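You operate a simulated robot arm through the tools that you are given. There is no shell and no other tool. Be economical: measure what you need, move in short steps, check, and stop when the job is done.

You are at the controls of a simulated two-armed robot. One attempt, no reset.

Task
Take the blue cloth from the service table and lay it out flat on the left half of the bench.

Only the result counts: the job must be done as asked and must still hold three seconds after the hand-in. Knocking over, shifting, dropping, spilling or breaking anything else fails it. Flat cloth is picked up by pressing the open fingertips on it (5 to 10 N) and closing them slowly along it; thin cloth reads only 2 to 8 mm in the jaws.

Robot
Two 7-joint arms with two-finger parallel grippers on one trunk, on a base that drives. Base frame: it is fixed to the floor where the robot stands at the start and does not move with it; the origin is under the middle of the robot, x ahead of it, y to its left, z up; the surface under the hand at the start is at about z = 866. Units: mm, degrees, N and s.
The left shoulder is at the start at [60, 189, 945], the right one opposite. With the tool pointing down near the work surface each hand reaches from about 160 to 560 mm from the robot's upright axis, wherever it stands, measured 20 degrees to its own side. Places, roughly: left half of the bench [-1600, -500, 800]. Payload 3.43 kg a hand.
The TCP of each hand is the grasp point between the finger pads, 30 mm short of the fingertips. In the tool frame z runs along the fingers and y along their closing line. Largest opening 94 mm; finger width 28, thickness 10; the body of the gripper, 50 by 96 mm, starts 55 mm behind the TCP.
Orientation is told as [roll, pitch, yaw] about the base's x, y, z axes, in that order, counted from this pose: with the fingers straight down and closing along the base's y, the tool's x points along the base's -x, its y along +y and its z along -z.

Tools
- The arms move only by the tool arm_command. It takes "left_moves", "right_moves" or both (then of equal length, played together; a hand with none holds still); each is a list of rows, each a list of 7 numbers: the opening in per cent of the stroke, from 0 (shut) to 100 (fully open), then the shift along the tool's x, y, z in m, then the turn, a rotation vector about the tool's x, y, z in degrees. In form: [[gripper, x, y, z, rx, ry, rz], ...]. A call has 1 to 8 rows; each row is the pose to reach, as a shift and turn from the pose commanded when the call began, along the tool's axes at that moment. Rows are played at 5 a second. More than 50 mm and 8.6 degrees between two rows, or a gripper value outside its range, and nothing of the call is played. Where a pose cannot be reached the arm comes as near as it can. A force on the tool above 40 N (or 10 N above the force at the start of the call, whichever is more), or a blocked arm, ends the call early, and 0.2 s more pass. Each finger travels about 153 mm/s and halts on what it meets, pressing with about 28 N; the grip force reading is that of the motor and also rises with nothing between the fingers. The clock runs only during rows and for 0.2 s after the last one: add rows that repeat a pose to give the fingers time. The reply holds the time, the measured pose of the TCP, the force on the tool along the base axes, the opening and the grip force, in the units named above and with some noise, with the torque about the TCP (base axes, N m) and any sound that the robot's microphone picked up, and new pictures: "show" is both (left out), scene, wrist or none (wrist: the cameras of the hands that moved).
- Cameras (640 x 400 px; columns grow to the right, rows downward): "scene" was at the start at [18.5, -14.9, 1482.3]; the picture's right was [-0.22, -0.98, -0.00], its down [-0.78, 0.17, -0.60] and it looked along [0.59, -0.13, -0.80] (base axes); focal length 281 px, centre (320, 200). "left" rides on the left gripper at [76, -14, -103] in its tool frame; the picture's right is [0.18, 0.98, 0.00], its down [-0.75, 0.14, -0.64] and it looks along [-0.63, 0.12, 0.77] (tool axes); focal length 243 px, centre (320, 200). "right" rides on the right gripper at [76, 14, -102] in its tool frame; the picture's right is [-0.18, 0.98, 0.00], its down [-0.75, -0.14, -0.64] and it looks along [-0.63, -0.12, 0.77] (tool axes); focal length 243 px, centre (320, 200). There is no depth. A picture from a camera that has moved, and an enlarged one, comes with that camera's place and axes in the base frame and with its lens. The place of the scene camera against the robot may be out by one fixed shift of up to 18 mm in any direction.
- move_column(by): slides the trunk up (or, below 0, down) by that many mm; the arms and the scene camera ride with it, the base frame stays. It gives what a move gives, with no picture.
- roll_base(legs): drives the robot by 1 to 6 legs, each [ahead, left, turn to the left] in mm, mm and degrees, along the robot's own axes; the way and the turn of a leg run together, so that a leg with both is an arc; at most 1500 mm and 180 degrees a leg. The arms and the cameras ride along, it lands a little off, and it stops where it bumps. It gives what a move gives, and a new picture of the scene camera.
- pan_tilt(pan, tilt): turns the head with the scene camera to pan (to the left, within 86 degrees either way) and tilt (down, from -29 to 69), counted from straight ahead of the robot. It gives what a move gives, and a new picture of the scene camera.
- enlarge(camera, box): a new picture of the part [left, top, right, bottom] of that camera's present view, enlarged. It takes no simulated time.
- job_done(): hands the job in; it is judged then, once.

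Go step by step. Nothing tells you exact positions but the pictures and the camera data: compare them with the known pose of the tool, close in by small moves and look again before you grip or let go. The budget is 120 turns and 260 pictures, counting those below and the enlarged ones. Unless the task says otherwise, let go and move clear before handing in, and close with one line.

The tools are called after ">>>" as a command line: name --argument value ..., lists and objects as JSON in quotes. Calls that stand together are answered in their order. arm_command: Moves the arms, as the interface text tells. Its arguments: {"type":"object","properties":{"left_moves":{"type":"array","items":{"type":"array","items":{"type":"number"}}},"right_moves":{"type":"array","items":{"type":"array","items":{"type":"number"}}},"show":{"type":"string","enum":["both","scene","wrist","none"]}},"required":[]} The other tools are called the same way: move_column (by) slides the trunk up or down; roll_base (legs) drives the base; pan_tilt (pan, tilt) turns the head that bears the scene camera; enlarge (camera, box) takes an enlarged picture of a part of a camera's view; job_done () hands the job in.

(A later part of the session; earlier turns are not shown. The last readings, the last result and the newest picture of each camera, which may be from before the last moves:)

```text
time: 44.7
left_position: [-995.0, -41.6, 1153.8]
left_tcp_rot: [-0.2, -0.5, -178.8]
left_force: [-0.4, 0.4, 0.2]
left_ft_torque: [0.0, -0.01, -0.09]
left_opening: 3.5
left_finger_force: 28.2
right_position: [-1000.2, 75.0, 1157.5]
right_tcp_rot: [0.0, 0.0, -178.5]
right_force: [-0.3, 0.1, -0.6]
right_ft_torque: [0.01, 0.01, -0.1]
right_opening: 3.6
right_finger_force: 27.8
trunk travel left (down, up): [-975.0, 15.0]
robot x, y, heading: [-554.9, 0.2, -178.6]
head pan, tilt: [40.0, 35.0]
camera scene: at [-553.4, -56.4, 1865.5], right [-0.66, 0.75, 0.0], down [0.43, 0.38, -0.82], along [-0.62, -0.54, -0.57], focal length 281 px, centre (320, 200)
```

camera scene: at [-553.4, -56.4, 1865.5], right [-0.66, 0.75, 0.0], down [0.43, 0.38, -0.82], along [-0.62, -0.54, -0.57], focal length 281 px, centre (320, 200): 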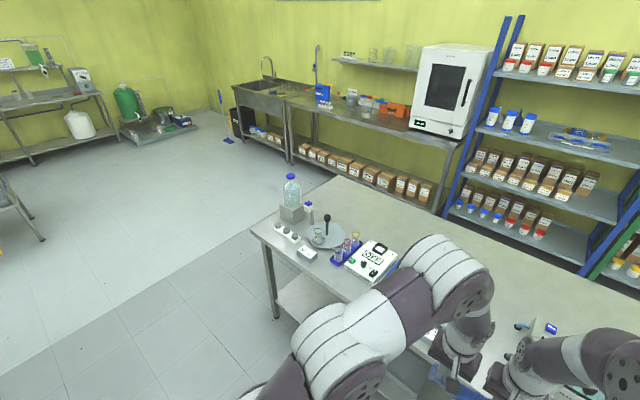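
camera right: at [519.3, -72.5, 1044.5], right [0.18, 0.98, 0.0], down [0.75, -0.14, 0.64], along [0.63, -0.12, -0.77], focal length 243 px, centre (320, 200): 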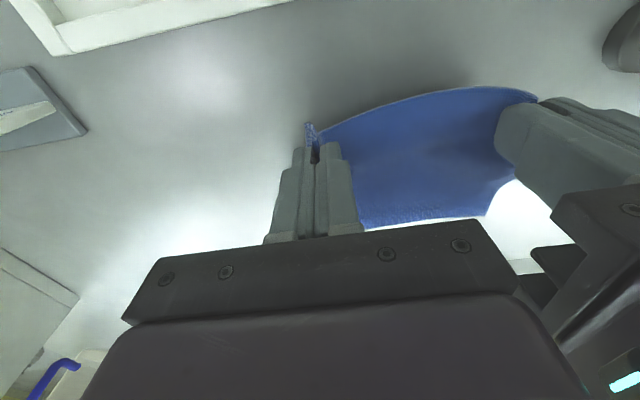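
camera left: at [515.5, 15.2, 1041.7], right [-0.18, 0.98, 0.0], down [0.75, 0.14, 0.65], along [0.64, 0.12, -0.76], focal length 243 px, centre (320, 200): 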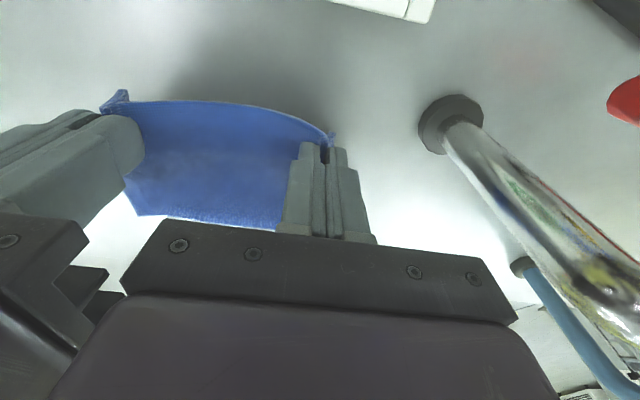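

The left half has free space between the scale (y ≲ −390) and some objects near the middle. I'll shift left about 250 mm and look down at it.

>>> roll_base --legs '[[0, 250, 0]]'

>>> pan_tilt --pan 0 --tilt 50

>>> pan_tilt --pan 30 --tilt 40

>>> pan_tilt --pan -35 --tilt 40

```text
time: 46.5
left_position: [-989.7, -287.2, 1154.2]
left_tcp_rot: [0.0, -0.5, -178.7]
left_force: [-0.7, -0.7, 0.0]
left_ft_torque: [0.0, 0.02, -0.08]
left_opening: 3.3
left_finger_force: 28.5
right_position: [-995.0, -170.3, 1158.2]
right_tcp_rot: [0.1, -0.1, -178.7]
right_force: [-0.2, -0.1, 0.0]
right_ft_torque: [-0.01, 0.02, -0.14]
right_opening: 3.3
right_finger_force: 28.1
trunk travel left (down, up): [-975.0, 15.0]
robot x, y, heading: [-550.4, -250.3, -178.7]
head pan, tilt: [40.0, 35.0]
camera scene: at [-547.8, -302.6, 1865.6], right [-0.66, 0.75, 0.0], down [0.43, 0.38, -0.82], along [-0.62, -0.54, -0.57], focal length 281 px, centre (320, 200)
```

scene: 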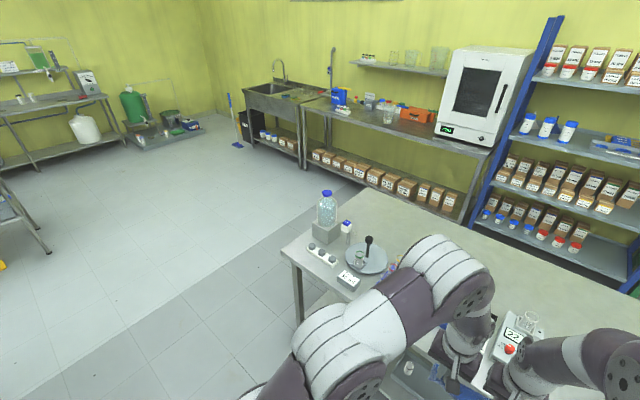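

```text
time: 47.6
left_position: [-988.2, -289.6, 1154.8]
left_tcp_rot: [-0.3, -0.5, -178.8]
left_force: [0.6, 0.2, -0.9]
left_ft_torque: [-0.01, -0.02, -0.05]
left_opening: 3.3
left_finger_force: 27.9
right_position: [-993.7, -171.5, 1157.7]
right_tcp_rot: [0.1, -0.1, -178.8]
right_force: [-0.5, 0.7, -0.2]
right_ft_torque: [-0.02, 0.02, -0.07]
right_opening: 3.3
right_finger_force: 28.2
trunk travel left (down, up): [-975.0, 15.0]
robot x, y, heading: [-544.6, -251.6, -178.7]
head pan, tilt: [0.0, 50.0]
camera scene: at [-558.5, -248.2, 1843.8], right [-0.02, 1.0, 0.0], down [0.77, 0.02, -0.64], along [-0.64, -0.02, -0.77], focal length 281 px, centre (320, 200)
```

scene: 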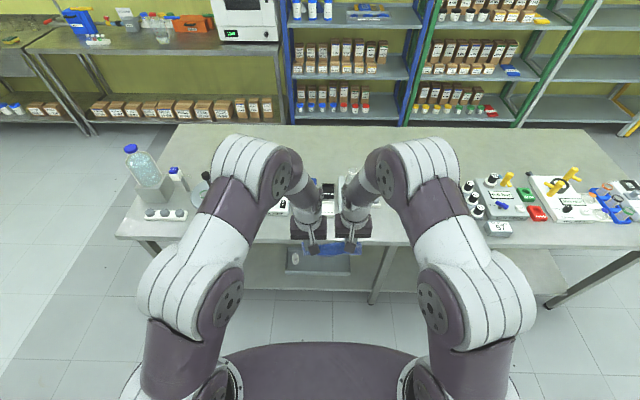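

```text
time: 48.5
left_position: [-988.5, -289.5, 1155.6]
left_tcp_rot: [-0.2, -0.6, -178.7]
left_force: [-0.4, 0.5, 0.0]
left_ft_torque: [0.0, 0.05, -0.07]
left_opening: 3.1
left_finger_force: 27.8
right_position: [-994.0, -173.7, 1157.8]
right_tcp_rot: [0.0, 0.0, -178.7]
right_force: [-0.2, -0.4, 1.0]
right_ft_torque: [-0.01, 0.0, -0.06]
right_opening: 3.5
right_finger_force: 27.8
trunk travel left (down, up): [-975.0, 15.0]
robot x, y, heading: [-548.7, -249.8, -178.7]
head pan, tilt: [30.0, 40.0]
camera scene: at [-554.2, -291.6, 1857.9], right [-0.52, 0.85, 0.0], down [0.55, 0.33, -0.77], along [-0.65, -0.4, -0.64], focal length 281 px, centre (320, 200)
```

scene: 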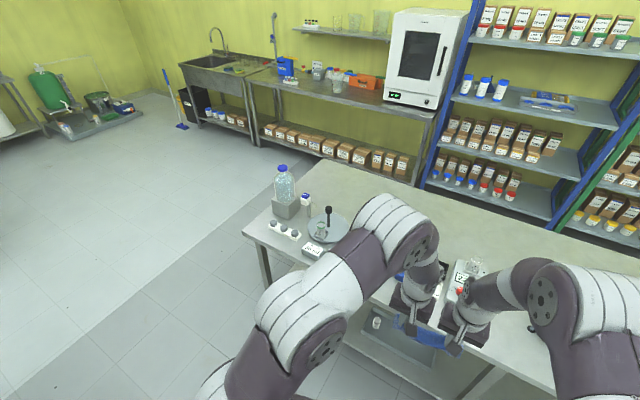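

```text
time: 49.9
left_position: [-988.2, -290.3, 1154.5]
left_tcp_rot: [-0.2, -0.5, -178.6]
left_force: [-0.4, 0.1, -0.8]
left_ft_torque: [0.02, 0.0, -0.06]
left_opening: 3.5
left_finger_force: 27.3
right_position: [-993.2, -174.1, 1158.8]
right_tcp_rot: [0.0, 0.0, -178.7]
right_force: [0.1, -0.3, -0.2]
right_ft_torque: [-0.01, -0.01, -0.07]
right_opening: 3.3
right_finger_force: 27.6
trunk travel left (down, up): [-975.0, 15.0]
robot x, y, heading: [-548.2, -248.7, -178.7]
head pan, tilt: [-35.0, 40.0]
camera scene: at [-552.3, -200.2, 1858.0], right [0.55, 0.83, 0.0], down [0.54, -0.36, -0.77], along [-0.64, 0.42, -0.64], focal length 281 px, centre (320, 200)
```

scene: 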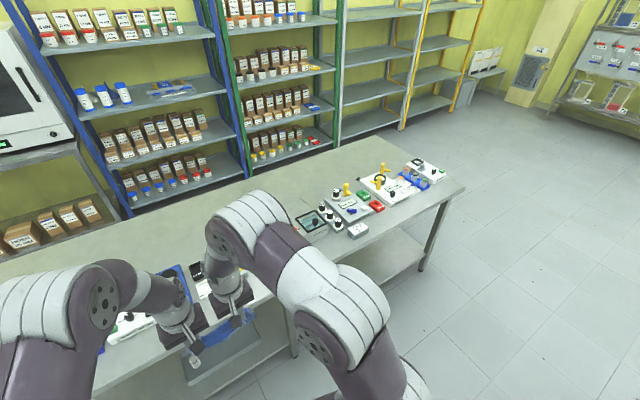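

The arms hide the middle of the bench. I'll back off 250 mm and look between the arms.

>>> roll_base --legs '[[-250, 0, 0]]'

>>> pan_tilt --pan 0 --tilt 40

>>> enlarge --camera "scene" --box '[180, 120, 440, 282]'

```text
time: 51.7
left_position: [-742.8, -284.7, 1153.5]
left_tcp_rot: [-0.2, -0.4, -178.9]
left_force: [0.5, 0.1, -0.2]
left_ft_torque: [-0.03, -0.01, -0.07]
left_opening: 3.2
left_finger_force: 28.2
right_position: [-746.1, -167.6, 1158.0]
right_tcp_rot: [0.0, 0.1, -178.7]
right_force: [-1.1, -0.7, -0.1]
right_ft_torque: [0.01, -0.02, -0.05]
right_opening: 3.5
right_finger_force: 27.9
trunk travel left (down, up): [-975.0, 15.0]
robot x, y, heading: [-300.4, -246.7, -178.8]
head pan, tilt: [-35.0, 40.0]
camera scene: at [-306.1, -194.7, 1857.9], right [0.56, 0.83, 0.0], down [0.54, -0.36, -0.77], along [-0.64, 0.43, -0.64], focal length 281 px, centre (320, 200)
```

scene: 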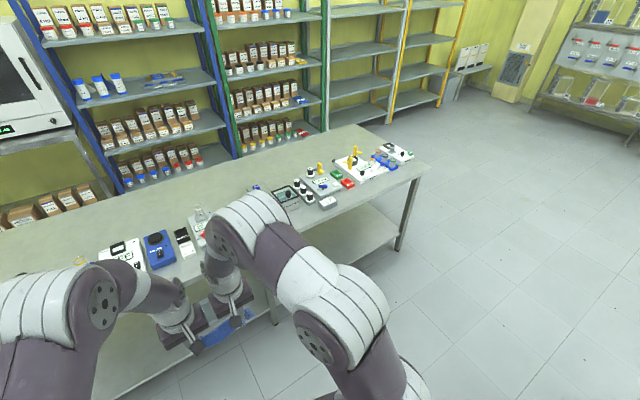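

```text
time: 52.7
left_position: [-739.2, -284.6, 1154.0]
left_tcp_rot: [-0.2, -0.5, -178.8]
left_force: [0.4, 0.1, 0.1]
left_ft_torque: [0.01, -0.06, -0.06]
left_opening: 3.1
left_finger_force: 27.9
right_position: [-745.4, -168.1, 1158.0]
right_tcp_rot: [0.1, 0.0, -178.8]
right_force: [0.4, 0.2, 0.1]
right_ft_torque: [-0.02, 0.01, -0.1]
right_opening: 3.4
right_finger_force: 27.7
trunk travel left (down, up): [-975.0, 15.0]
robot x, y, heading: [-295.1, -246.5, -178.6]
head pan, tilt: [0.0, 40.0]
camera scene: at [-317.7, -243.6, 1858.0], right [-0.02, 1.0, 0.0], down [0.64, 0.01, -0.77], along [-0.77, -0.02, -0.64], focal length 281 px, centre (320, 200)
```

scene: 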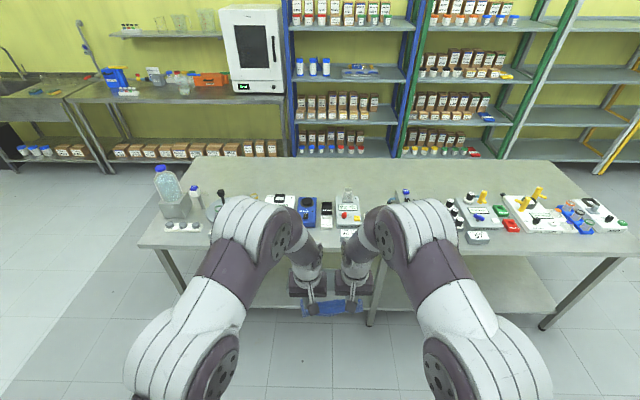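

```text
2.46 times, centred on (310, 201) of scene
camera zoom: at [-317.7, -243.6, 1858.0], right [-0.02, 1.0, 0.0], down [0.64, 0.01, -0.77], along [-0.77, -0.02, -0.64], focal length 693 px, centre (345, 198)
```

zoom: 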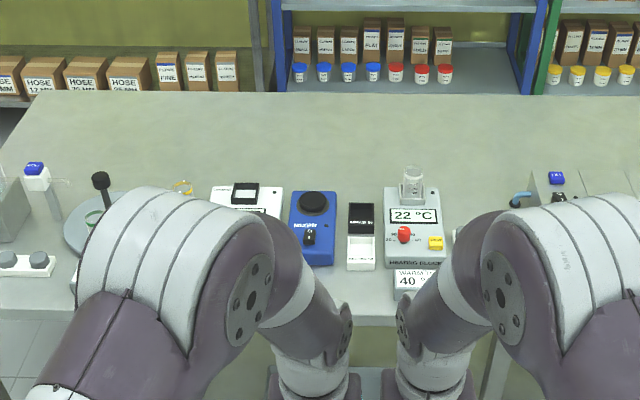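

A row of equipment fills the bench's front part (x −1350 to −1600). The rear strip, x −1620 to −2070, is empty, and there's about 900 mm of aisle behind the bench. I'll drive round the left end and lay the cloth from behind.

>>> roll_base --legs '[[150, 1450, 0], [0, 400, 0], [1050, 0, 0]]'

>>> pan_tilt --pan -40 --tilt 30

>>> pan_tilt --pan 0 --tilt 30

```text
time: 67.0
left_position: [-1886.0, -2179.1, 1153.6]
left_tcp_rot: [-0.3, -0.5, -177.7]
left_force: [1.0, 0.2, -0.9]
left_ft_torque: [0.0, 0.01, -0.08]
left_opening: 3.3
left_finger_force: 28.2
right_position: [-1893.7, -2063.4, 1158.8]
right_tcp_rot: [0.1, -0.1, -177.6]
right_force: [-0.1, 0.6, 0.2]
right_ft_torque: [-0.01, 0.01, -0.1]
right_opening: 3.5
right_finger_force: 28.0
trunk travel left (down, up): [-975.0, 15.0]
robot x, y, heading: [-1446.6, -2131.4, -177.5]
head pan, tilt: [0.0, 40.0]
camera scene: at [-1463.7, -2130.7, 1858.0], right [-0.04, 1.0, 0.0], down [0.64, 0.03, -0.77], along [-0.77, -0.03, -0.64], focal length 281 px, centre (320, 200)
```

scene: 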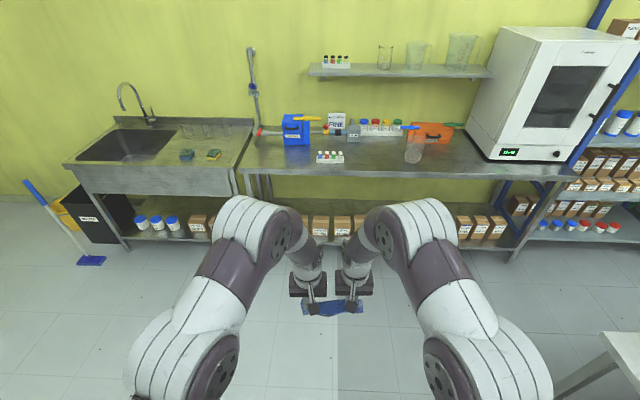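

```text
time: 68.1
left_position: [-1886.9, -2178.6, 1154.1]
left_tcp_rot: [-0.2, -0.6, -177.8]
left_force: [0.4, -1.0, 0.9]
left_ft_torque: [0.01, 0.0, -0.07]
left_opening: 3.3
left_finger_force: 27.6
right_position: [-1893.3, -2063.9, 1159.3]
right_tcp_rot: [0.0, -0.1, -177.6]
right_force: [-0.6, -0.7, -0.7]
right_ft_torque: [0.01, 0.0, -0.11]
right_opening: 3.5
right_finger_force: 28.3
trunk travel left (down, up): [-975.0, 15.0]
robot x, y, heading: [-1447.5, -2129.5, -177.6]
head pan, tilt: [-40.0, 30.0]
camera scene: at [-1451.2, -2072.0, 1873.3], right [0.61, 0.79, 0.0], down [0.4, -0.3, -0.87], along [-0.69, 0.53, -0.5], focal length 281 px, centre (320, 200)
```

scene: 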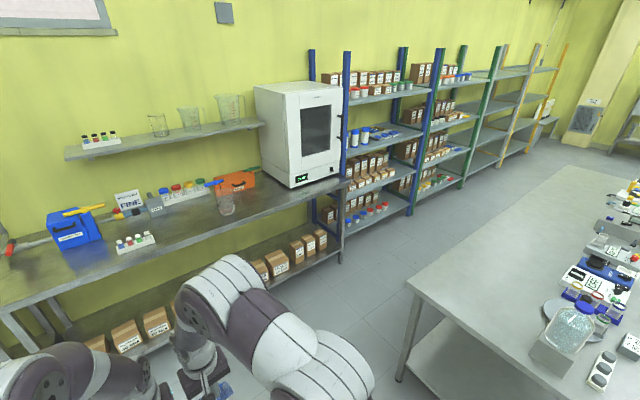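

```text
time: 69.2
left_position: [-1887.0, -2178.9, 1153.9]
left_tcp_rot: [-0.3, -0.5, -177.7]
left_force: [-0.7, -0.1, -1.0]
left_ft_torque: [-0.01, 0.02, -0.1]
left_opening: 3.3
left_finger_force: 28.1
right_position: [-1893.8, -2063.4, 1157.8]
right_tcp_rot: [0.1, 0.0, -177.6]
right_force: [0.0, 0.0, -0.2]
right_ft_torque: [0.0, -0.03, -0.08]
right_opening: 3.2
right_finger_force: 27.6
trunk travel left (down, up): [-975.0, 15.0]
robot x, y, heading: [-1445.1, -2135.6, -177.7]
head pan, tilt: [0.0, 30.0]
camera scene: at [-1470.3, -2130.8, 1873.3], right [-0.04, 1.0, 0.0], down [0.5, 0.02, -0.87], along [-0.87, -0.04, -0.5], focal length 281 px, centre (320, 200)
```

scene: 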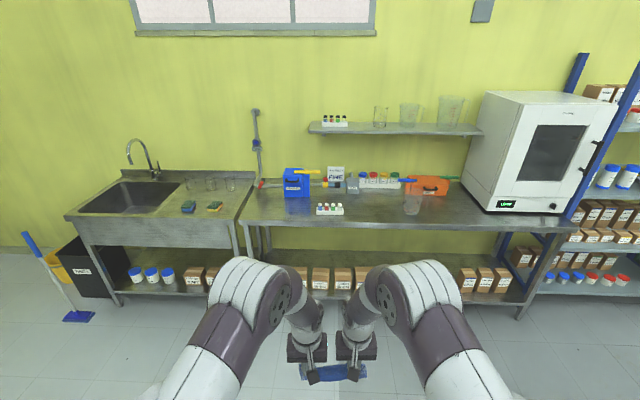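

The bench's rear area is empty and the aisle is clear. Turning here to face +x, then reversing into line with the aisle.

>>> roll_base --legs '[[0, 0, 89], [0, 0, 88.7], [-900, 0, 0]]'

>>> pan_tilt --pan 45 --tilt 35

>>> pan_tilt --pan 86 --tilt 35

```text
time: 81.5
left_position: [-1912.0, -2105.5, 1155.4]
left_tcp_rot: [-0.3, -0.6, 0.7]
left_force: [-0.4, 0.2, -0.3]
left_ft_torque: [-0.02, 0.01, -0.09]
left_opening: 3.5
left_finger_force: 28.2
right_position: [-1908.0, -2222.2, 1158.1]
right_tcp_rot: [0.1, 0.0, 0.7]
right_force: [-0.2, -0.6, 0.3]
right_ft_torque: [-0.01, 0.0, -0.07]
right_opening: 3.4
right_finger_force: 28.5
trunk travel left (down, up): [-975.0, 15.0]
robot x, y, heading: [-2351.2, -2143.6, 0.7]
head pan, tilt: [0.0, 30.0]
camera scene: at [-2315.4, -2140.2, 1873.3], right [0.01, -1.0, 0.0], down [-0.5, -0.01, -0.87], along [0.87, 0.01, -0.5], focal length 281 px, centre (320, 200)
```

scene: 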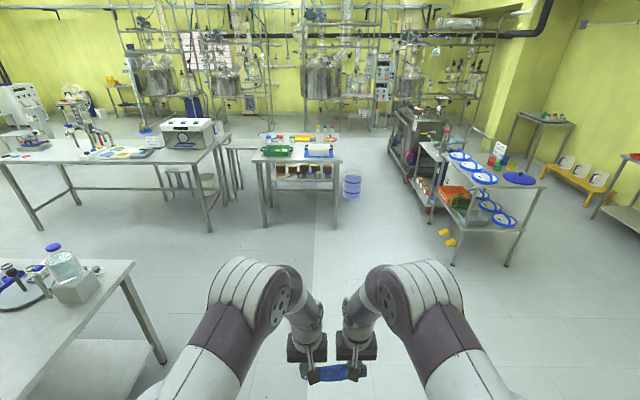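

```text
time: 82.7
left_position: [-1912.7, -2106.3, 1154.6]
left_tcp_rot: [-0.1, -0.5, 0.7]
left_force: [-0.2, 1.0, 0.3]
left_ft_torque: [0.0, 0.02, -0.1]
left_opening: 3.6
left_finger_force: 27.9
right_position: [-1909.4, -2221.9, 1158.3]
right_tcp_rot: [-0.1, 0.0, 0.8]
right_force: [-0.5, 1.4, 0.1]
right_ft_torque: [-0.01, 0.03, -0.04]
right_opening: 3.5
right_finger_force: 28.1
trunk travel left (down, up): [-975.0, 15.0]
robot x, y, heading: [-2357.9, -2143.3, 1.0]
head pan, tilt: [45.0, 35.0]
camera scene: at [-2345.1, -2078.4, 1865.5], right [0.72, -0.7, 0.0], down [-0.4, -0.41, -0.82], along [0.57, 0.59, -0.57], focal length 281 px, centre (320, 200)
```

scene: 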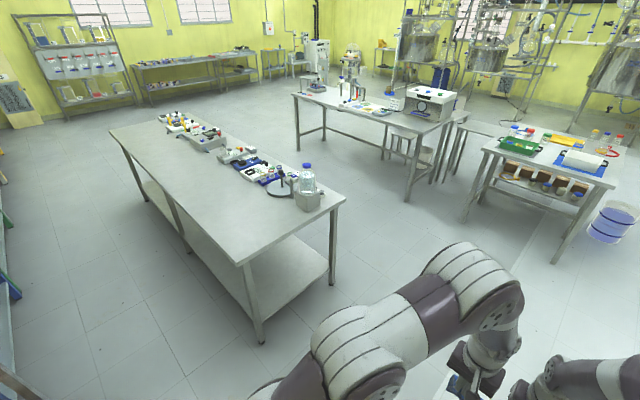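

```text
time: 83.7
left_position: [-1912.8, -2106.2, 1153.5]
left_tcp_rot: [-0.3, -0.5, 0.8]
left_force: [0.1, -0.7, -0.5]
left_ft_torque: [-0.02, 0.0, -0.09]
left_opening: 3.7
left_finger_force: 28.2
right_position: [-1908.4, -2222.3, 1157.6]
right_tcp_rot: [0.0, 0.0, 0.6]
right_force: [0.3, 0.8, 0.5]
right_ft_torque: [0.0, 0.03, -0.07]
right_opening: 3.3
right_finger_force: 28.2
trunk travel left (down, up): [-975.0, 15.0]
robot x, y, heading: [-2351.8, -2142.6, 0.3]
head pan, tilt: [85.9, 35.0]
camera scene: at [-2401.9, -2053.5, 1865.5], right [1.0, -0.06, 0.0], down [-0.03, -0.57, -0.82], along [0.05, 0.82, -0.57], focal length 281 px, centre (320, 200)
```

scene: 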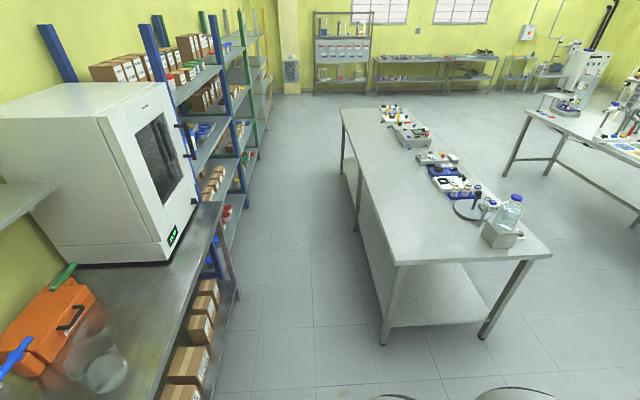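

The rear strip is confirmed empty, with all equipment at x > −1500. Strafing left along the aisle to y ≈ −590.

>>> roll_base --legs '[[0, 1000, 0], [0, 550, -0.6]]'

>>> pan_tilt --pan 0 --tilt 50

```text
time: 91.6
left_position: [-1936.1, -569.7, 1154.6]
left_tcp_rot: [-0.2, -0.5, 0.6]
left_force: [0.2, 0.0, -1.3]
left_ft_torque: [0.02, 0.0, -0.08]
left_opening: 3.4
left_finger_force: 27.8
right_position: [-1931.0, -684.9, 1157.9]
right_tcp_rot: [0.1, 0.0, 0.6]
right_force: [-0.6, -0.3, 0.8]
right_ft_torque: [0.01, 0.01, -0.09]
right_opening: 3.7
right_finger_force: 27.6
trunk travel left (down, up): [-975.0, 15.0]
robot x, y, heading: [-2374.0, -603.2, 0.4]
head pan, tilt: [85.9, 35.0]
camera scene: at [-2423.9, -514.6, 1865.6], right [1.0, -0.06, 0.0], down [-0.04, -0.57, -0.82], along [0.05, 0.82, -0.57], focal length 281 px, centre (320, 200)
```

scene: 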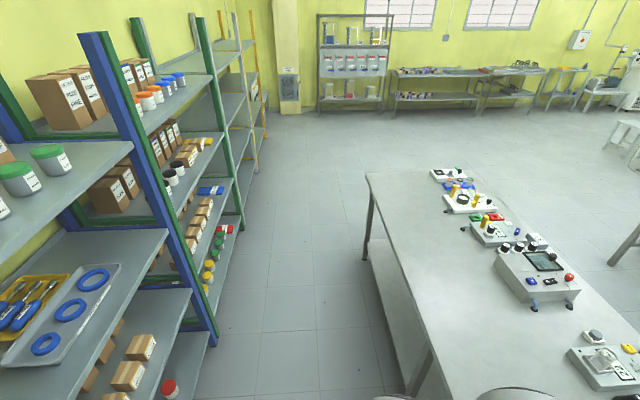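

```text
time: 93.2
left_position: [-1935.3, -567.5, 1155.0]
left_tcp_rot: [-0.1, -0.6, 0.5]
left_force: [0.2, 0.2, -0.3]
left_ft_torque: [0.03, -0.01, -0.05]
left_opening: 3.2
left_finger_force: 27.9
right_position: [-1933.2, -683.1, 1157.2]
right_tcp_rot: [0.0, 0.0, 0.5]
right_force: [-0.5, 0.0, 0.3]
right_ft_torque: [0.02, 0.01, -0.08]
right_opening: 3.4
right_finger_force: 27.9
trunk travel left (down, up): [-975.0, 15.0]
robot x, y, heading: [-2380.3, -601.1, 0.1]
head pan, tilt: [0.0, 50.0]
camera scene: at [-2352.5, -600.1, 1843.8], right [0.01, -1.0, 0.0], down [-0.77, -0.01, -0.64], along [0.64, 0.01, -0.77], focal length 281 px, centre (320, 200)
```

scene: 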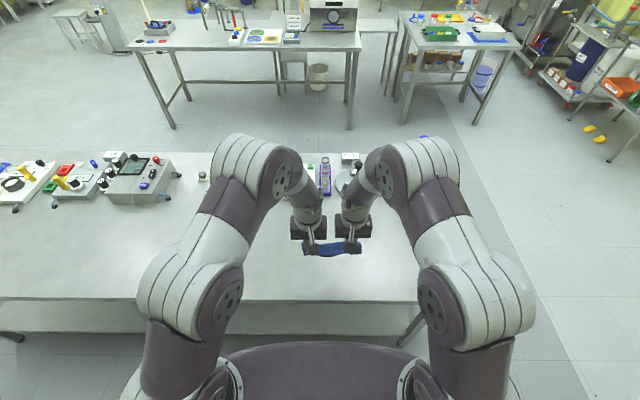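

I'm behind the bench: its near edge is about x = −1970 and the strip ahead is empty. Before closing in I want to see how far the base reaches at floor level.

>>> pan_tilt --pan 86 --tilt 69

>>> pan_tilt --pan 25 --tilt 60

```text
time: 94.8
left_position: [-1934.3, -568.0, 1154.0]
left_tcp_rot: [-0.2, -0.5, 0.4]
left_force: [0.5, 0.8, -0.9]
left_ft_torque: [0.0, 0.01, -0.09]
left_opening: 3.2
left_finger_force: 28.2
right_position: [-1932.1, -683.8, 1157.9]
right_tcp_rot: [-0.1, 0.0, 0.5]
right_force: [0.2, 0.4, -0.5]
right_ft_torque: [-0.03, 0.02, -0.07]
right_opening: 3.5
right_finger_force: 28.2
trunk travel left (down, up): [-975.0, 15.0]
robot x, y, heading: [-2379.2, -600.2, 0.6]
head pan, tilt: [85.9, 68.8]
camera scene: at [-2425.9, -544.9, 1821.9], right [1.0, -0.06, 0.0], down [-0.06, -0.93, -0.36], along [0.02, 0.36, -0.93], focal length 281 px, centre (320, 200)
```

scene: 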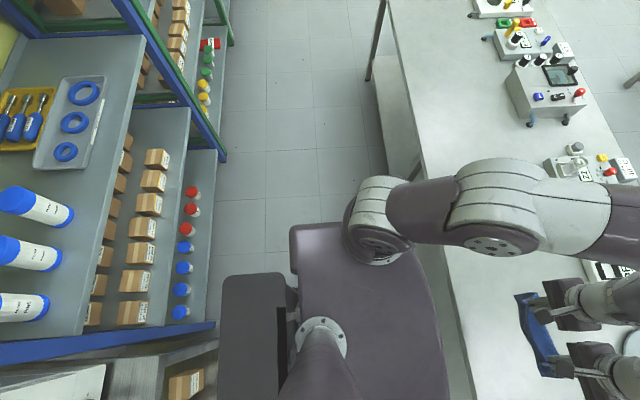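

```text
time: 96.2
left_position: [-1935.1, -567.6, 1154.5]
left_tcp_rot: [-0.2, -0.6, 0.5]
left_force: [-0.5, 0.3, 0.1]
left_ft_torque: [-0.01, -0.03, -0.05]
left_opening: 3.4
left_finger_force: 27.9
right_position: [-1929.9, -684.1, 1158.7]
right_tcp_rot: [0.0, 0.0, 0.5]
right_force: [-0.4, -0.2, -0.2]
right_ft_torque: [0.01, 0.02, -0.06]
right_opening: 3.1
right_finger_force: 28.5
trunk travel left (down, up): [-975.0, 15.0]
robot x, y, heading: [-2375.5, -597.0, 0.6]
head pan, tilt: [25.0, 60.0]
camera scene: at [-2369.3, -572.0, 1831.2], right [0.43, -0.9, 0.0], down [-0.78, -0.37, -0.5], along [0.45, 0.22, -0.87], focal length 281 px, centre (320, 200)
```

scene: 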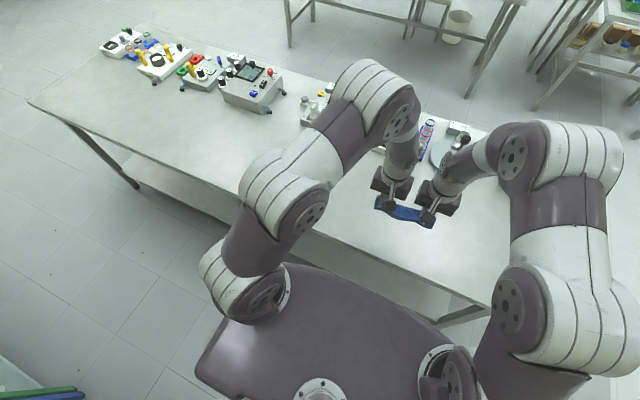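

There's clearance of about 400 mm from the axis to the edge, so I'll creep forward 60 mm and left 100 mm, then lower the trunk by 140 and extend the hands.

>>> roll_base --legs '[[60, 100, -0.4]]'

>>> move_column --by -130

>>> arm_command --left_moves '[[0, -0.03, 0, 0, 0, 0, 0], [0, -0.06, 0, 0, 0, 0, 0], [0, -0.09, 0, 0, 0, 0, 0], [0, -0.12, 0, 0, 0, 0, 0], [0, -0.135, 0, 0, 0, 0, 0], [0, -0.135, 0, 0, 0, 0, 0]]' --right_moves '[[0, -0.03, 0, 0, 0, 0, 0], [0, -0.06, 0, 0, 0, 0, 0], [0, -0.09, 0, 0, 0, 0, 0], [0, -0.12, 0, 0, 0, 0, 0], [0, -0.13, 0, 0, 0, 0, 0], [0, -0.13, 0, 0, 0, 0, 0]]'

```text
time: 97.4
left_position: [-1876.6, -471.2, 1155.1]
left_tcp_rot: [-0.1, -0.6, 0.1]
left_force: [0.5, -0.3, 0.6]
left_ft_torque: [0.01, 0.01, -0.08]
left_opening: 3.4
left_finger_force: 28.1
right_position: [-1875.2, -587.8, 1158.4]
right_tcp_rot: [0.2, -0.1, 0.1]
right_force: [0.8, -0.3, -0.8]
right_ft_torque: [0.0, 0.0, -0.11]
right_opening: 3.6
right_finger_force: 28.3
trunk travel left (down, up): [-975.0, 15.0]
robot x, y, heading: [-2317.7, -503.1, 0.1]
head pan, tilt: [25.0, 60.0]
camera scene: at [-2311.9, -474.0, 1831.3], right [0.42, -0.91, 0.0], down [-0.78, -0.37, -0.5], along [0.45, 0.21, -0.87], focal length 281 px, centre (320, 200)
```

scene: 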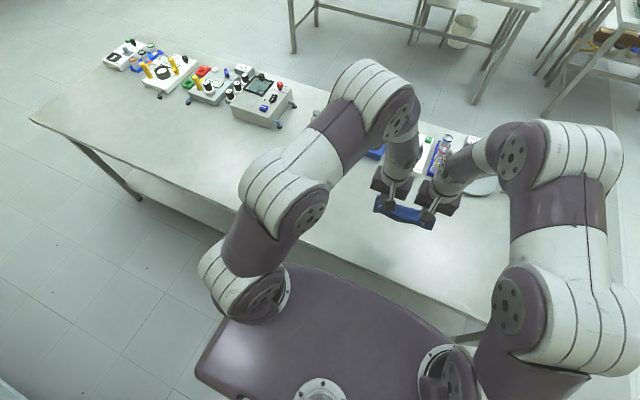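

```text
time: 99.0
left_position: [-1875.7, -470.3, 1025.1]
left_tcp_rot: [-0.2, -0.5, 0.0]
left_force: [0.0, -0.9, 0.1]
left_ft_torque: [0.0, -0.01, -0.06]
left_opening: 3.5
left_finger_force: 27.7
right_position: [-1873.5, -586.5, 1028.1]
right_tcp_rot: [0.0, 0.0, 0.2]
right_force: [0.0, 0.5, 0.5]
right_ft_torque: [0.01, -0.05, -0.1]
right_opening: 3.6
right_finger_force: 27.6
trunk travel left (down, up): [-845.0, 145.0]
robot x, y, heading: [-2318.3, -499.8, -0.1]
head pan, tilt: [25.0, 60.0]
```

```text
time: 100.3
left_position: [-1741.4, -471.0, 1026.8]
left_tcp_rot: [-0.1, -0.5, 0.1]
left_force: [-0.2, -0.4, -0.2]
left_ft_torque: [-0.02, -0.02, -0.05]
left_opening: 3.2
left_finger_force: 27.7
right_position: [-1742.8, -586.3, 1027.7]
right_tcp_rot: [0.0, 0.0, 0.2]
right_force: [-0.6, -0.3, 0.2]
right_ft_torque: [-0.03, 0.02, -0.07]
right_opening: 3.6
right_finger_force: 27.5
trunk travel left (down, up): [-845.0, 145.0]
robot x, y, heading: [-2315.7, -502.0, 0.0]
head pan, tilt: [25.0, 60.0]
camera scene: at [-2311.1, -471.4, 1701.2], right [0.42, -0.91, 0.0], down [-0.78, -0.37, -0.5], along [0.45, 0.21, -0.87], focal length 281 px, centre (320, 200)
camera right: at [-1818.6, -573.1, 1130.4], right [0.18, 0.98, 0.0], down [0.75, -0.14, 0.64], along [0.63, -0.12, -0.77], focal length 243 px, centre (320, 200)
camera left: at [-1817.8, -484.3, 1127.6], right [-0.19, 0.98, -0.01], down [0.75, 0.14, 0.65], along [0.64, 0.12, -0.76], focal length 243 px, centre (320, 200)
```

scene: 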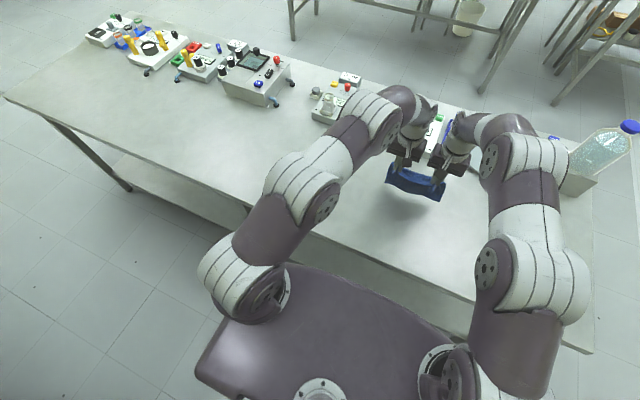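
right: 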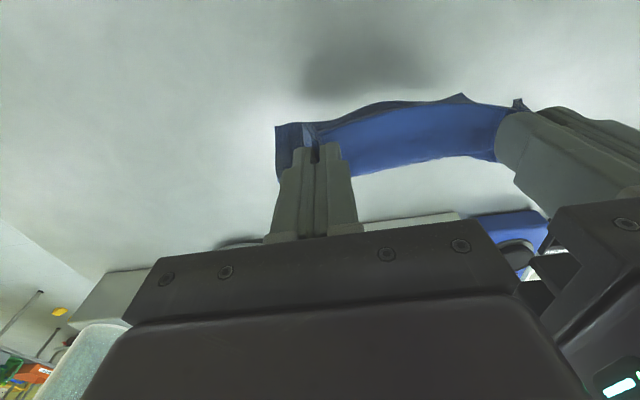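
left: 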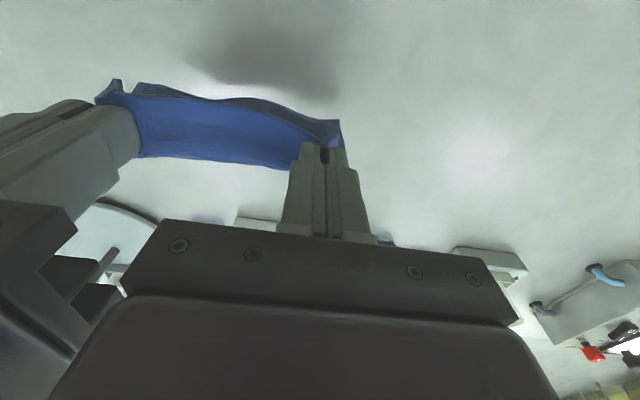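

The cloth hangs straight, its lower edge about 60 mm above the bench with everything else 250 mm or more ahead. Lowering 55 mm and spreading the hands slightly to take out the sag.

>>> move_column --by -50

>>> arm_command --left_moves '[[0, 0, 0.003, 0, 0, 0, 0], [0, 0, 0.005, 0, 0, 0, 0], [0, 0, 0.005, 0, 0, 0, 0]]' --right_moves '[[0, 0, -0.003, 0, 0, 0, 0], [0, 0, -0.005, 0, 0, 0, 0], [0, 0, -0.005, 0, 0, 0, 0]]'

```text
time: 101.3
left_position: [-1741.2, -469.5, 976.1]
left_tcp_rot: [-0.2, -0.5, 0.1]
left_force: [-0.6, 0.5, 0.9]
left_ft_torque: [0.01, -0.01, -0.08]
left_opening: 3.3
left_finger_force: 28.2
right_position: [-1743.6, -587.0, 977.9]
right_tcp_rot: [-0.1, 0.0, 0.0]
right_force: [-1.4, 0.8, 0.1]
right_ft_torque: [0.01, 0.01, -0.08]
right_opening: 3.4
right_finger_force: 28.1
trunk travel left (down, up): [-795.0, 195.0]
robot x, y, heading: [-2319.2, -500.8, 0.2]
head pan, tilt: [25.0, 60.0]
```

```text
time: 102.1
left_position: [-1739.6, -464.7, 976.4]
left_tcp_rot: [-0.2, -0.5, 0.1]
left_force: [-1.0, -10.2, 0.2]
left_ft_torque: [-0.28, 0.02, -0.05]
left_opening: 3.5
left_finger_force: 28.2
right_position: [-1742.5, -591.3, 978.2]
right_tcp_rot: [-0.1, 0.1, 0.1]
right_force: [0.6, 9.5, -0.3]
right_ft_torque: [0.31, 0.0, -0.09]
right_opening: 3.4
right_finger_force: 27.9
trunk travel left (down, up): [-795.0, 195.0]
robot x, y, heading: [-2318.9, -501.7, 0.1]
head pan, tilt: [25.0, 60.0]
camera scene: at [-2310.1, -471.4, 1651.2], right [0.42, -0.91, 0.0], down [-0.78, -0.37, -0.5], along [0.45, 0.21, -0.87], focal length 281 px, centre (320, 200)
camera right: at [-1818.3, -577.8, 1080.1], right [0.18, 0.98, 0.0], down [0.75, -0.14, 0.64], along [0.63, -0.12, -0.77], focal length 243 px, centre (320, 200)
camera left: at [-1817.4, -480.0, 1077.3], right [-0.19, 0.98, -0.01], down [0.75, 0.14, 0.65], along [0.64, 0.12, -0.76], focal length 243 px, centre (320, 200)
```

scene: 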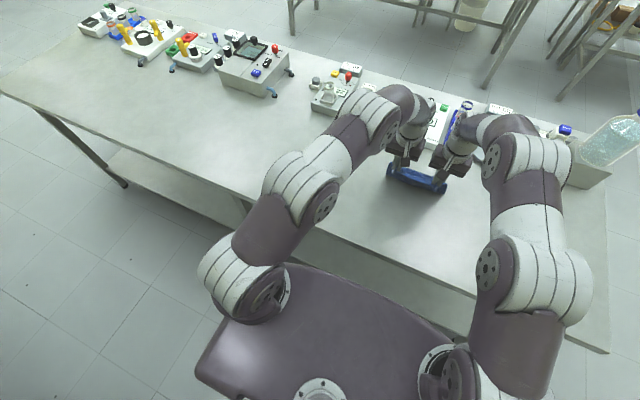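
right: 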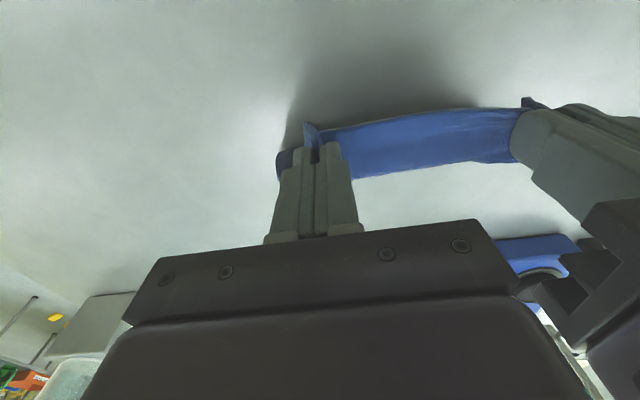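
left: 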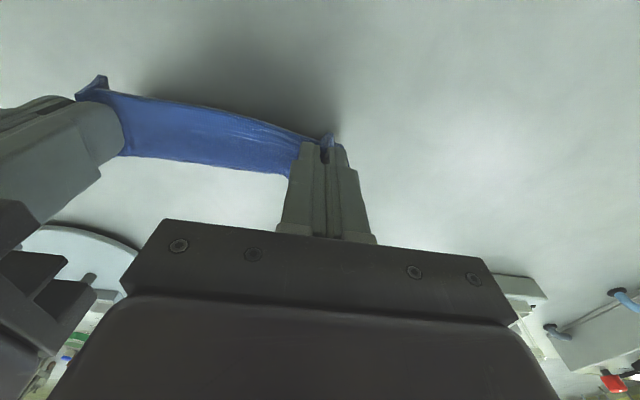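

The near edge is bridged taut between the fingers and the cloth's lower edge is about to touch. Now I swing the hands back toward me and down in an arc so it lays out ahead of them.

>>> arm_command --left_moves '[[0, 0.0, -0.001, 0.01, 0, 0, 0], [0, 0.015, -0.001, 0.013, 0, 0, 0], [0, 0.03, -0.001, 0.016, 0, 0, 0], [0, 0.047, -0.001, 0.02, 0, 0, 0], [0, 0.063, -0.001, 0.026, 0, 0, 0], [0, 0.078, -0.001, 0.035, 0, 0, 0], [0, 0.09, -0.001, 0.045, 0, 0, 0], [0, 0.097, -0.001, 0.052, 0, 0, 0]]' --right_moves '[[0, 0.0, 0.001, 0.01, 0, 0, 0], [0, 0.015, 0.001, 0.013, 0, 0, 0], [0, 0.03, 0.001, 0.016, 0, 0, 0], [0, 0.047, 0.001, 0.02, 0, 0, 0], [0, 0.063, 0.001, 0.026, 0, 0, 0], [0, 0.078, 0.001, 0.035, 0, 0, 0], [0, 0.09, 0.001, 0.045, 0, 0, 0], [0, 0.097, 0.001, 0.052, 0, 0, 0]]'

```text
time: 103.9
left_position: [-1837.4, -465.4, 922.8]
left_tcp_rot: [-0.2, -0.4, 0.2]
left_force: [-1.0, -7.5, -0.4]
left_ft_torque: [-0.25, 0.02, -0.05]
left_opening: 3.6
left_finger_force: 27.7
right_position: [-1842.5, -590.7, 926.3]
right_tcp_rot: [0.0, 0.0, 0.1]
right_force: [0.0, 6.7, -1.1]
right_ft_torque: [0.24, 0.01, -0.09]
right_opening: 3.4
right_finger_force: 28.2
trunk travel left (down, up): [-795.0, 195.0]
robot x, y, heading: [-2321.6, -501.0, 0.1]
head pan, tilt: [25.0, 60.0]
camera scene: at [-2310.3, -471.5, 1651.2], right [0.42, -0.91, 0.0], down [-0.78, -0.37, -0.5], along [0.45, 0.21, -0.87], focal length 281 px, centre (320, 200)
camera right: at [-1915.8, -577.1, 1028.4], right [0.18, 0.98, 0.0], down [0.75, -0.14, 0.64], along [0.63, -0.12, -0.77], focal length 243 px, centre (320, 200)
camera left: at [-1914.1, -480.5, 1024.5], right [-0.19, 0.98, -0.01], down [0.75, 0.14, 0.65], along [0.64, 0.12, -0.76], focal length 243 px, centre (320, 200)
```

scene: 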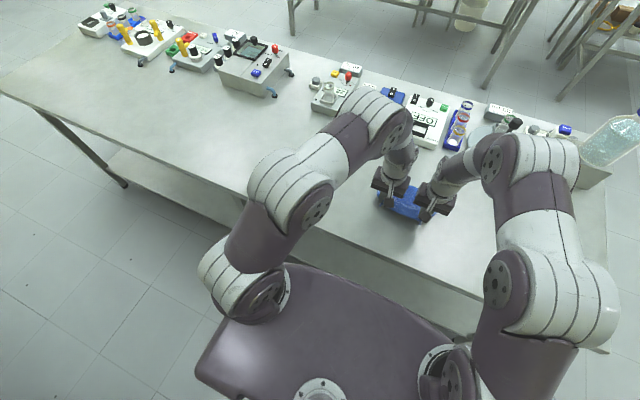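
right: 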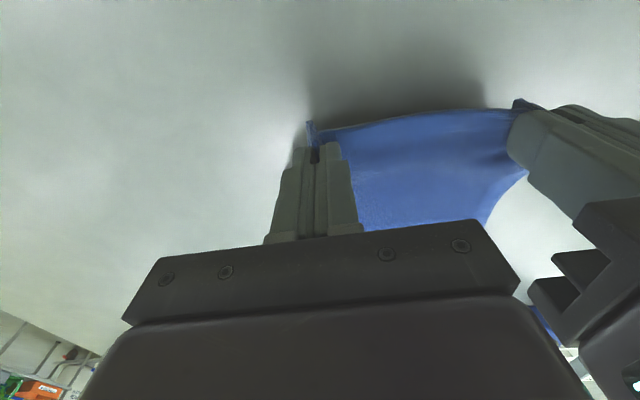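
left: 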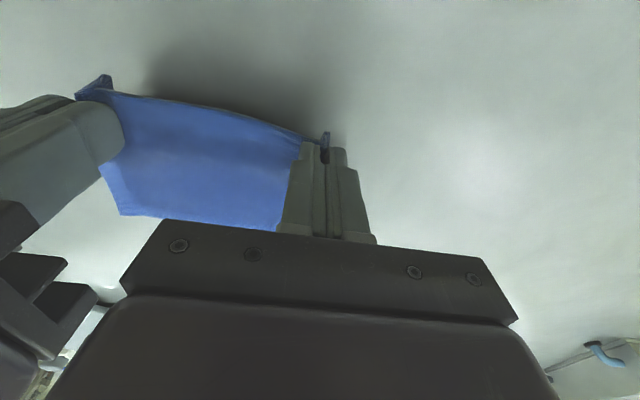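

It lays forward nicely. Continuing the arc down, stopping a little above the bench.

>>> arm_command --left_moves '[[0, 0.011, 0, 0.013, 0, 0, 0], [0, 0.02, 0, 0.026, 0, 0, 0], [0, 0.028, 0, 0.04, 0, 0, 0], [0, 0.034, 0, 0.053, 0, 0, 0], [0, 0.038, 0, 0.065, 0, 0, 0], [0, 0.042, 0, 0.075, 0, 0, 0], [0, 0.042, 0, 0.075, 0, 0, 0]]' --right_moves '[[0, 0.011, 0, 0.014, 0, 0, 0], [0, 0.02, 0, 0.027, 0, 0, 0], [0, 0.028, 0, 0.042, 0, 0, 0], [0, 0.034, 0, 0.055, 0, 0, 0], [0, 0.038, 0, 0.067, 0, 0, 0], [0, 0.04, 0, 0.077, 0, 0, 0], [0, 0.04, 0, 0.077, 0, 0, 0]]'

```text
time: 104.8
left_position: [-1864.5, -468.4, 882.9]
left_tcp_rot: [-0.6, -1.7, 0.1]
left_force: [-4.4, -0.2, 22.5]
left_ft_torque: [-0.02, 0.1, -0.05]
left_opening: 3.3
left_finger_force: 28.0
right_position: [-1867.2, -589.2, 883.9]
right_tcp_rot: [0.2, -1.1, 0.1]
right_force: [-4.3, 1.7, 22.3]
right_ft_torque: [0.03, 0.18, -0.05]
right_opening: 3.4
right_finger_force: 27.9
trunk travel left (down, up): [-795.0, 195.0]
robot x, y, heading: [-2319.9, -504.5, 0.3]
head pan, tilt: [25.0, 60.0]
stopped in row 4 (left hand): the force on the tool passed its limit at 47 N (the readings are from after the stop); the commanded pose is now the measured one
camera scene: at [-2315.9, -471.0, 1651.8], right [0.42, -0.91, 0.0], down [-0.78, -0.37, -0.5], along [0.46, 0.21, -0.86], focal length 281 px, centre (320, 200)
camera right: at [-1945.2, -576.2, 984.9], right [0.18, 0.98, 0.01], down [0.74, -0.14, 0.66], along [0.65, -0.11, -0.75], focal length 243 px, centre (320, 200)
camera left: at [-1942.2, -482.1, 983.3], right [-0.19, 0.98, -0.02], down [0.73, 0.15, 0.66], along [0.65, 0.11, -0.75], focal length 243 px, centre (320, 200)
```

scene: 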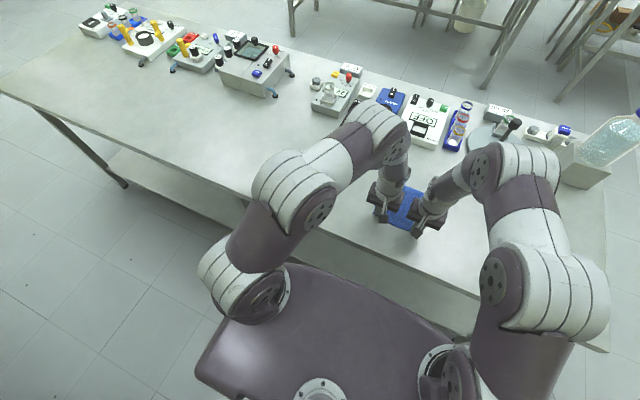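
right: 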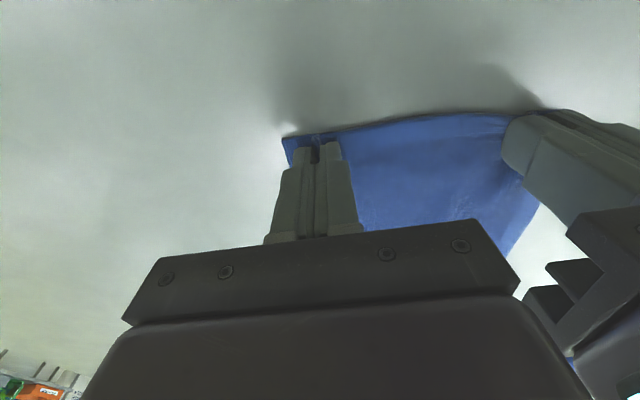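
left: 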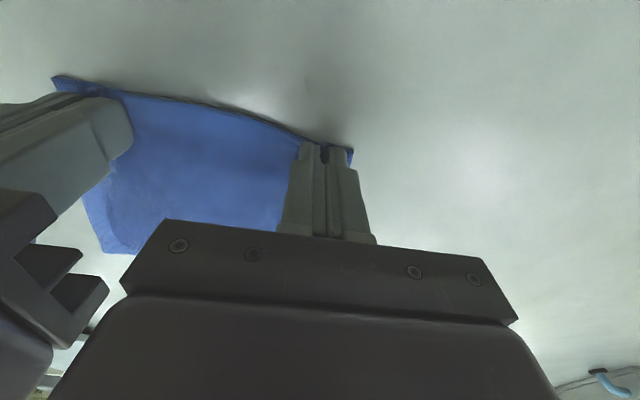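

The bench surface is higher than assumed (about z = 857); the tips are already pressing. I'll lift 7 mm and pull back 35 mm to straighten the cloth, then look.

>>> arm_command --left_moves '[[0, 0, 0, -0.007, 0, 0, 0], [0, 0.01, 0, -0.007, 0, 0, 0], [0, 0.02, 0, -0.007, 0, 0, 0], [0, 0.03, 0, -0.007, 0, 0, 0], [0, 0.035, 0, -0.007, 0, 0, 0]]' --right_moves '[[0, 0, 0, -0.007, 0, 0, 0], [0, 0.01, 0, -0.007, 0, 0, 0], [0, 0.02, 0, -0.007, 0, 0, 0], [0, 0.03, 0, -0.007, 0, 0, 0], [0, 0.035, 0, -0.007, 0, 0, 0]]'

>>> enlarge --camera "scene" --box '[340, 150, 500, 250]'

```text
time: 106.0
left_position: [-1896.8, -467.3, 887.5]
left_tcp_rot: [-0.4, -1.5, 0.1]
left_force: [0.0, -2.9, -0.4]
left_ft_torque: [-0.08, -0.05, -0.03]
left_opening: 3.5
left_finger_force: 28.1
right_position: [-1901.8, -590.4, 888.7]
right_tcp_rot: [0.2, -0.8, 0.2]
right_force: [-0.1, 1.9, 0.1]
right_ft_torque: [0.07, 0.0, -0.05]
right_opening: 3.5
right_finger_force: 27.8
trunk travel left (down, up): [-795.0, 195.0]
robot x, y, heading: [-2315.6, -498.6, 0.0]
head pan, tilt: [25.0, 60.0]
camera scene: at [-2310.7, -471.4, 1651.2], right [0.42, -0.91, 0.0], down [-0.78, -0.37, -0.5], along [0.45, 0.21, -0.87], focal length 281 px, centre (320, 200)
camera right: at [-1978.5, -576.9, 988.6], right [0.18, 0.98, 0.01], down [0.74, -0.14, 0.65], along [0.64, -0.12, -0.76], focal length 243 px, centre (320, 200)
camera left: at [-1975.4, -482.0, 986.8], right [-0.19, 0.98, -0.01], down [0.74, 0.15, 0.66], along [0.65, 0.11, -0.75], focal length 243 px, centre (320, 200)
```

scene: 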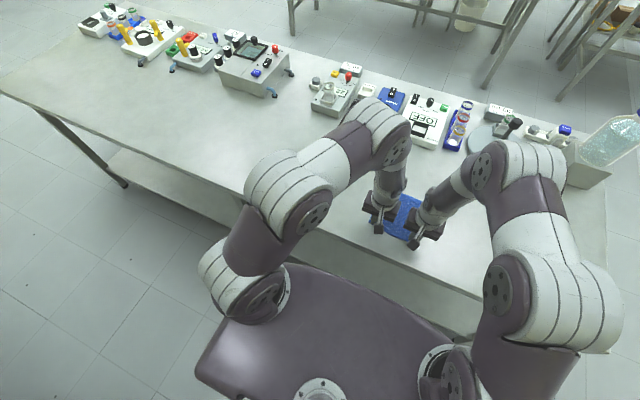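
right: 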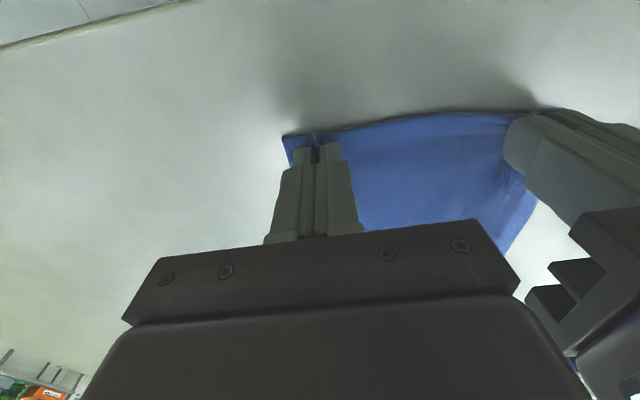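
left: 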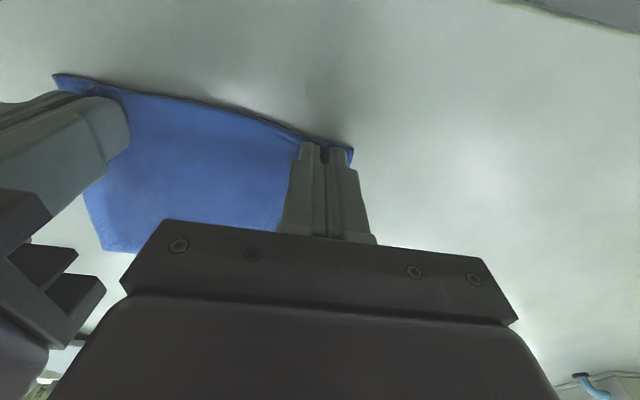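

```text
4.00 times, centred on (420, 200) of scene
camera zoom: at [-2310.7, -471.4, 1651.2], right [0.42, -0.91, 0.0], down [-0.78, -0.37, -0.5], along [0.45, 0.21, -0.87], focal length 1126 px, centre (-80, 200)
```

zoom: 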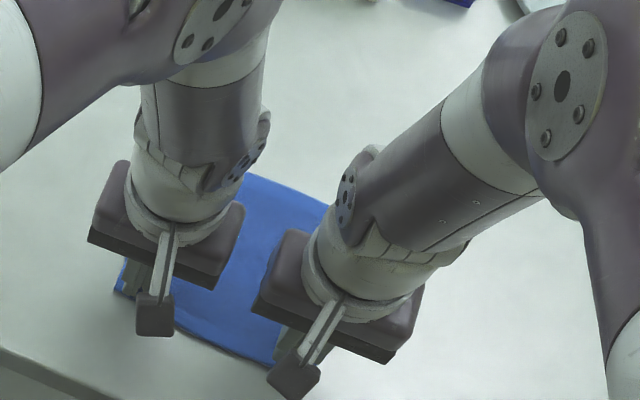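

The far edge is at x ≈ −1761 and the held edge near −1913, so the full length is laid out. Lowering to light contact now.

>>> arm_command --left_moves '[[0, 0, 0, 0.002, 0, 0, 0], [0, 0, 0, 0.004, 0, 0, 0], [0, 0, 0, 0.004, 0, 0, 0]]' --right_moves '[[0, 0, 0, 0.002, 0, 0, 0], [0, 0, 0, 0.004, 0, 0, 0], [0, 0, 0, 0.004, 0, 0, 0]]' --show "none"

```text
time: 106.8
left_position: [-1897.3, -468.4, 883.7]
left_tcp_rot: [-0.6, -1.4, 0.1]
left_force: [0.9, 0.8, 13.3]
left_ft_torque: [0.0, -0.08, -0.03]
left_opening: 3.3
left_finger_force: 28.1
right_position: [-1900.9, -589.5, 884.3]
right_tcp_rot: [0.2, -1.0, 0.0]
right_force: [1.5, -0.9, 9.2]
right_ft_torque: [0.01, -0.04, -0.07]
right_opening: 3.4
right_finger_force: 28.1
trunk travel left (down, up): [-795.0, 195.0]
robot x, y, heading: [-2318.0, -501.1, 0.3]
head pan, tilt: [25.0, 60.0]
```

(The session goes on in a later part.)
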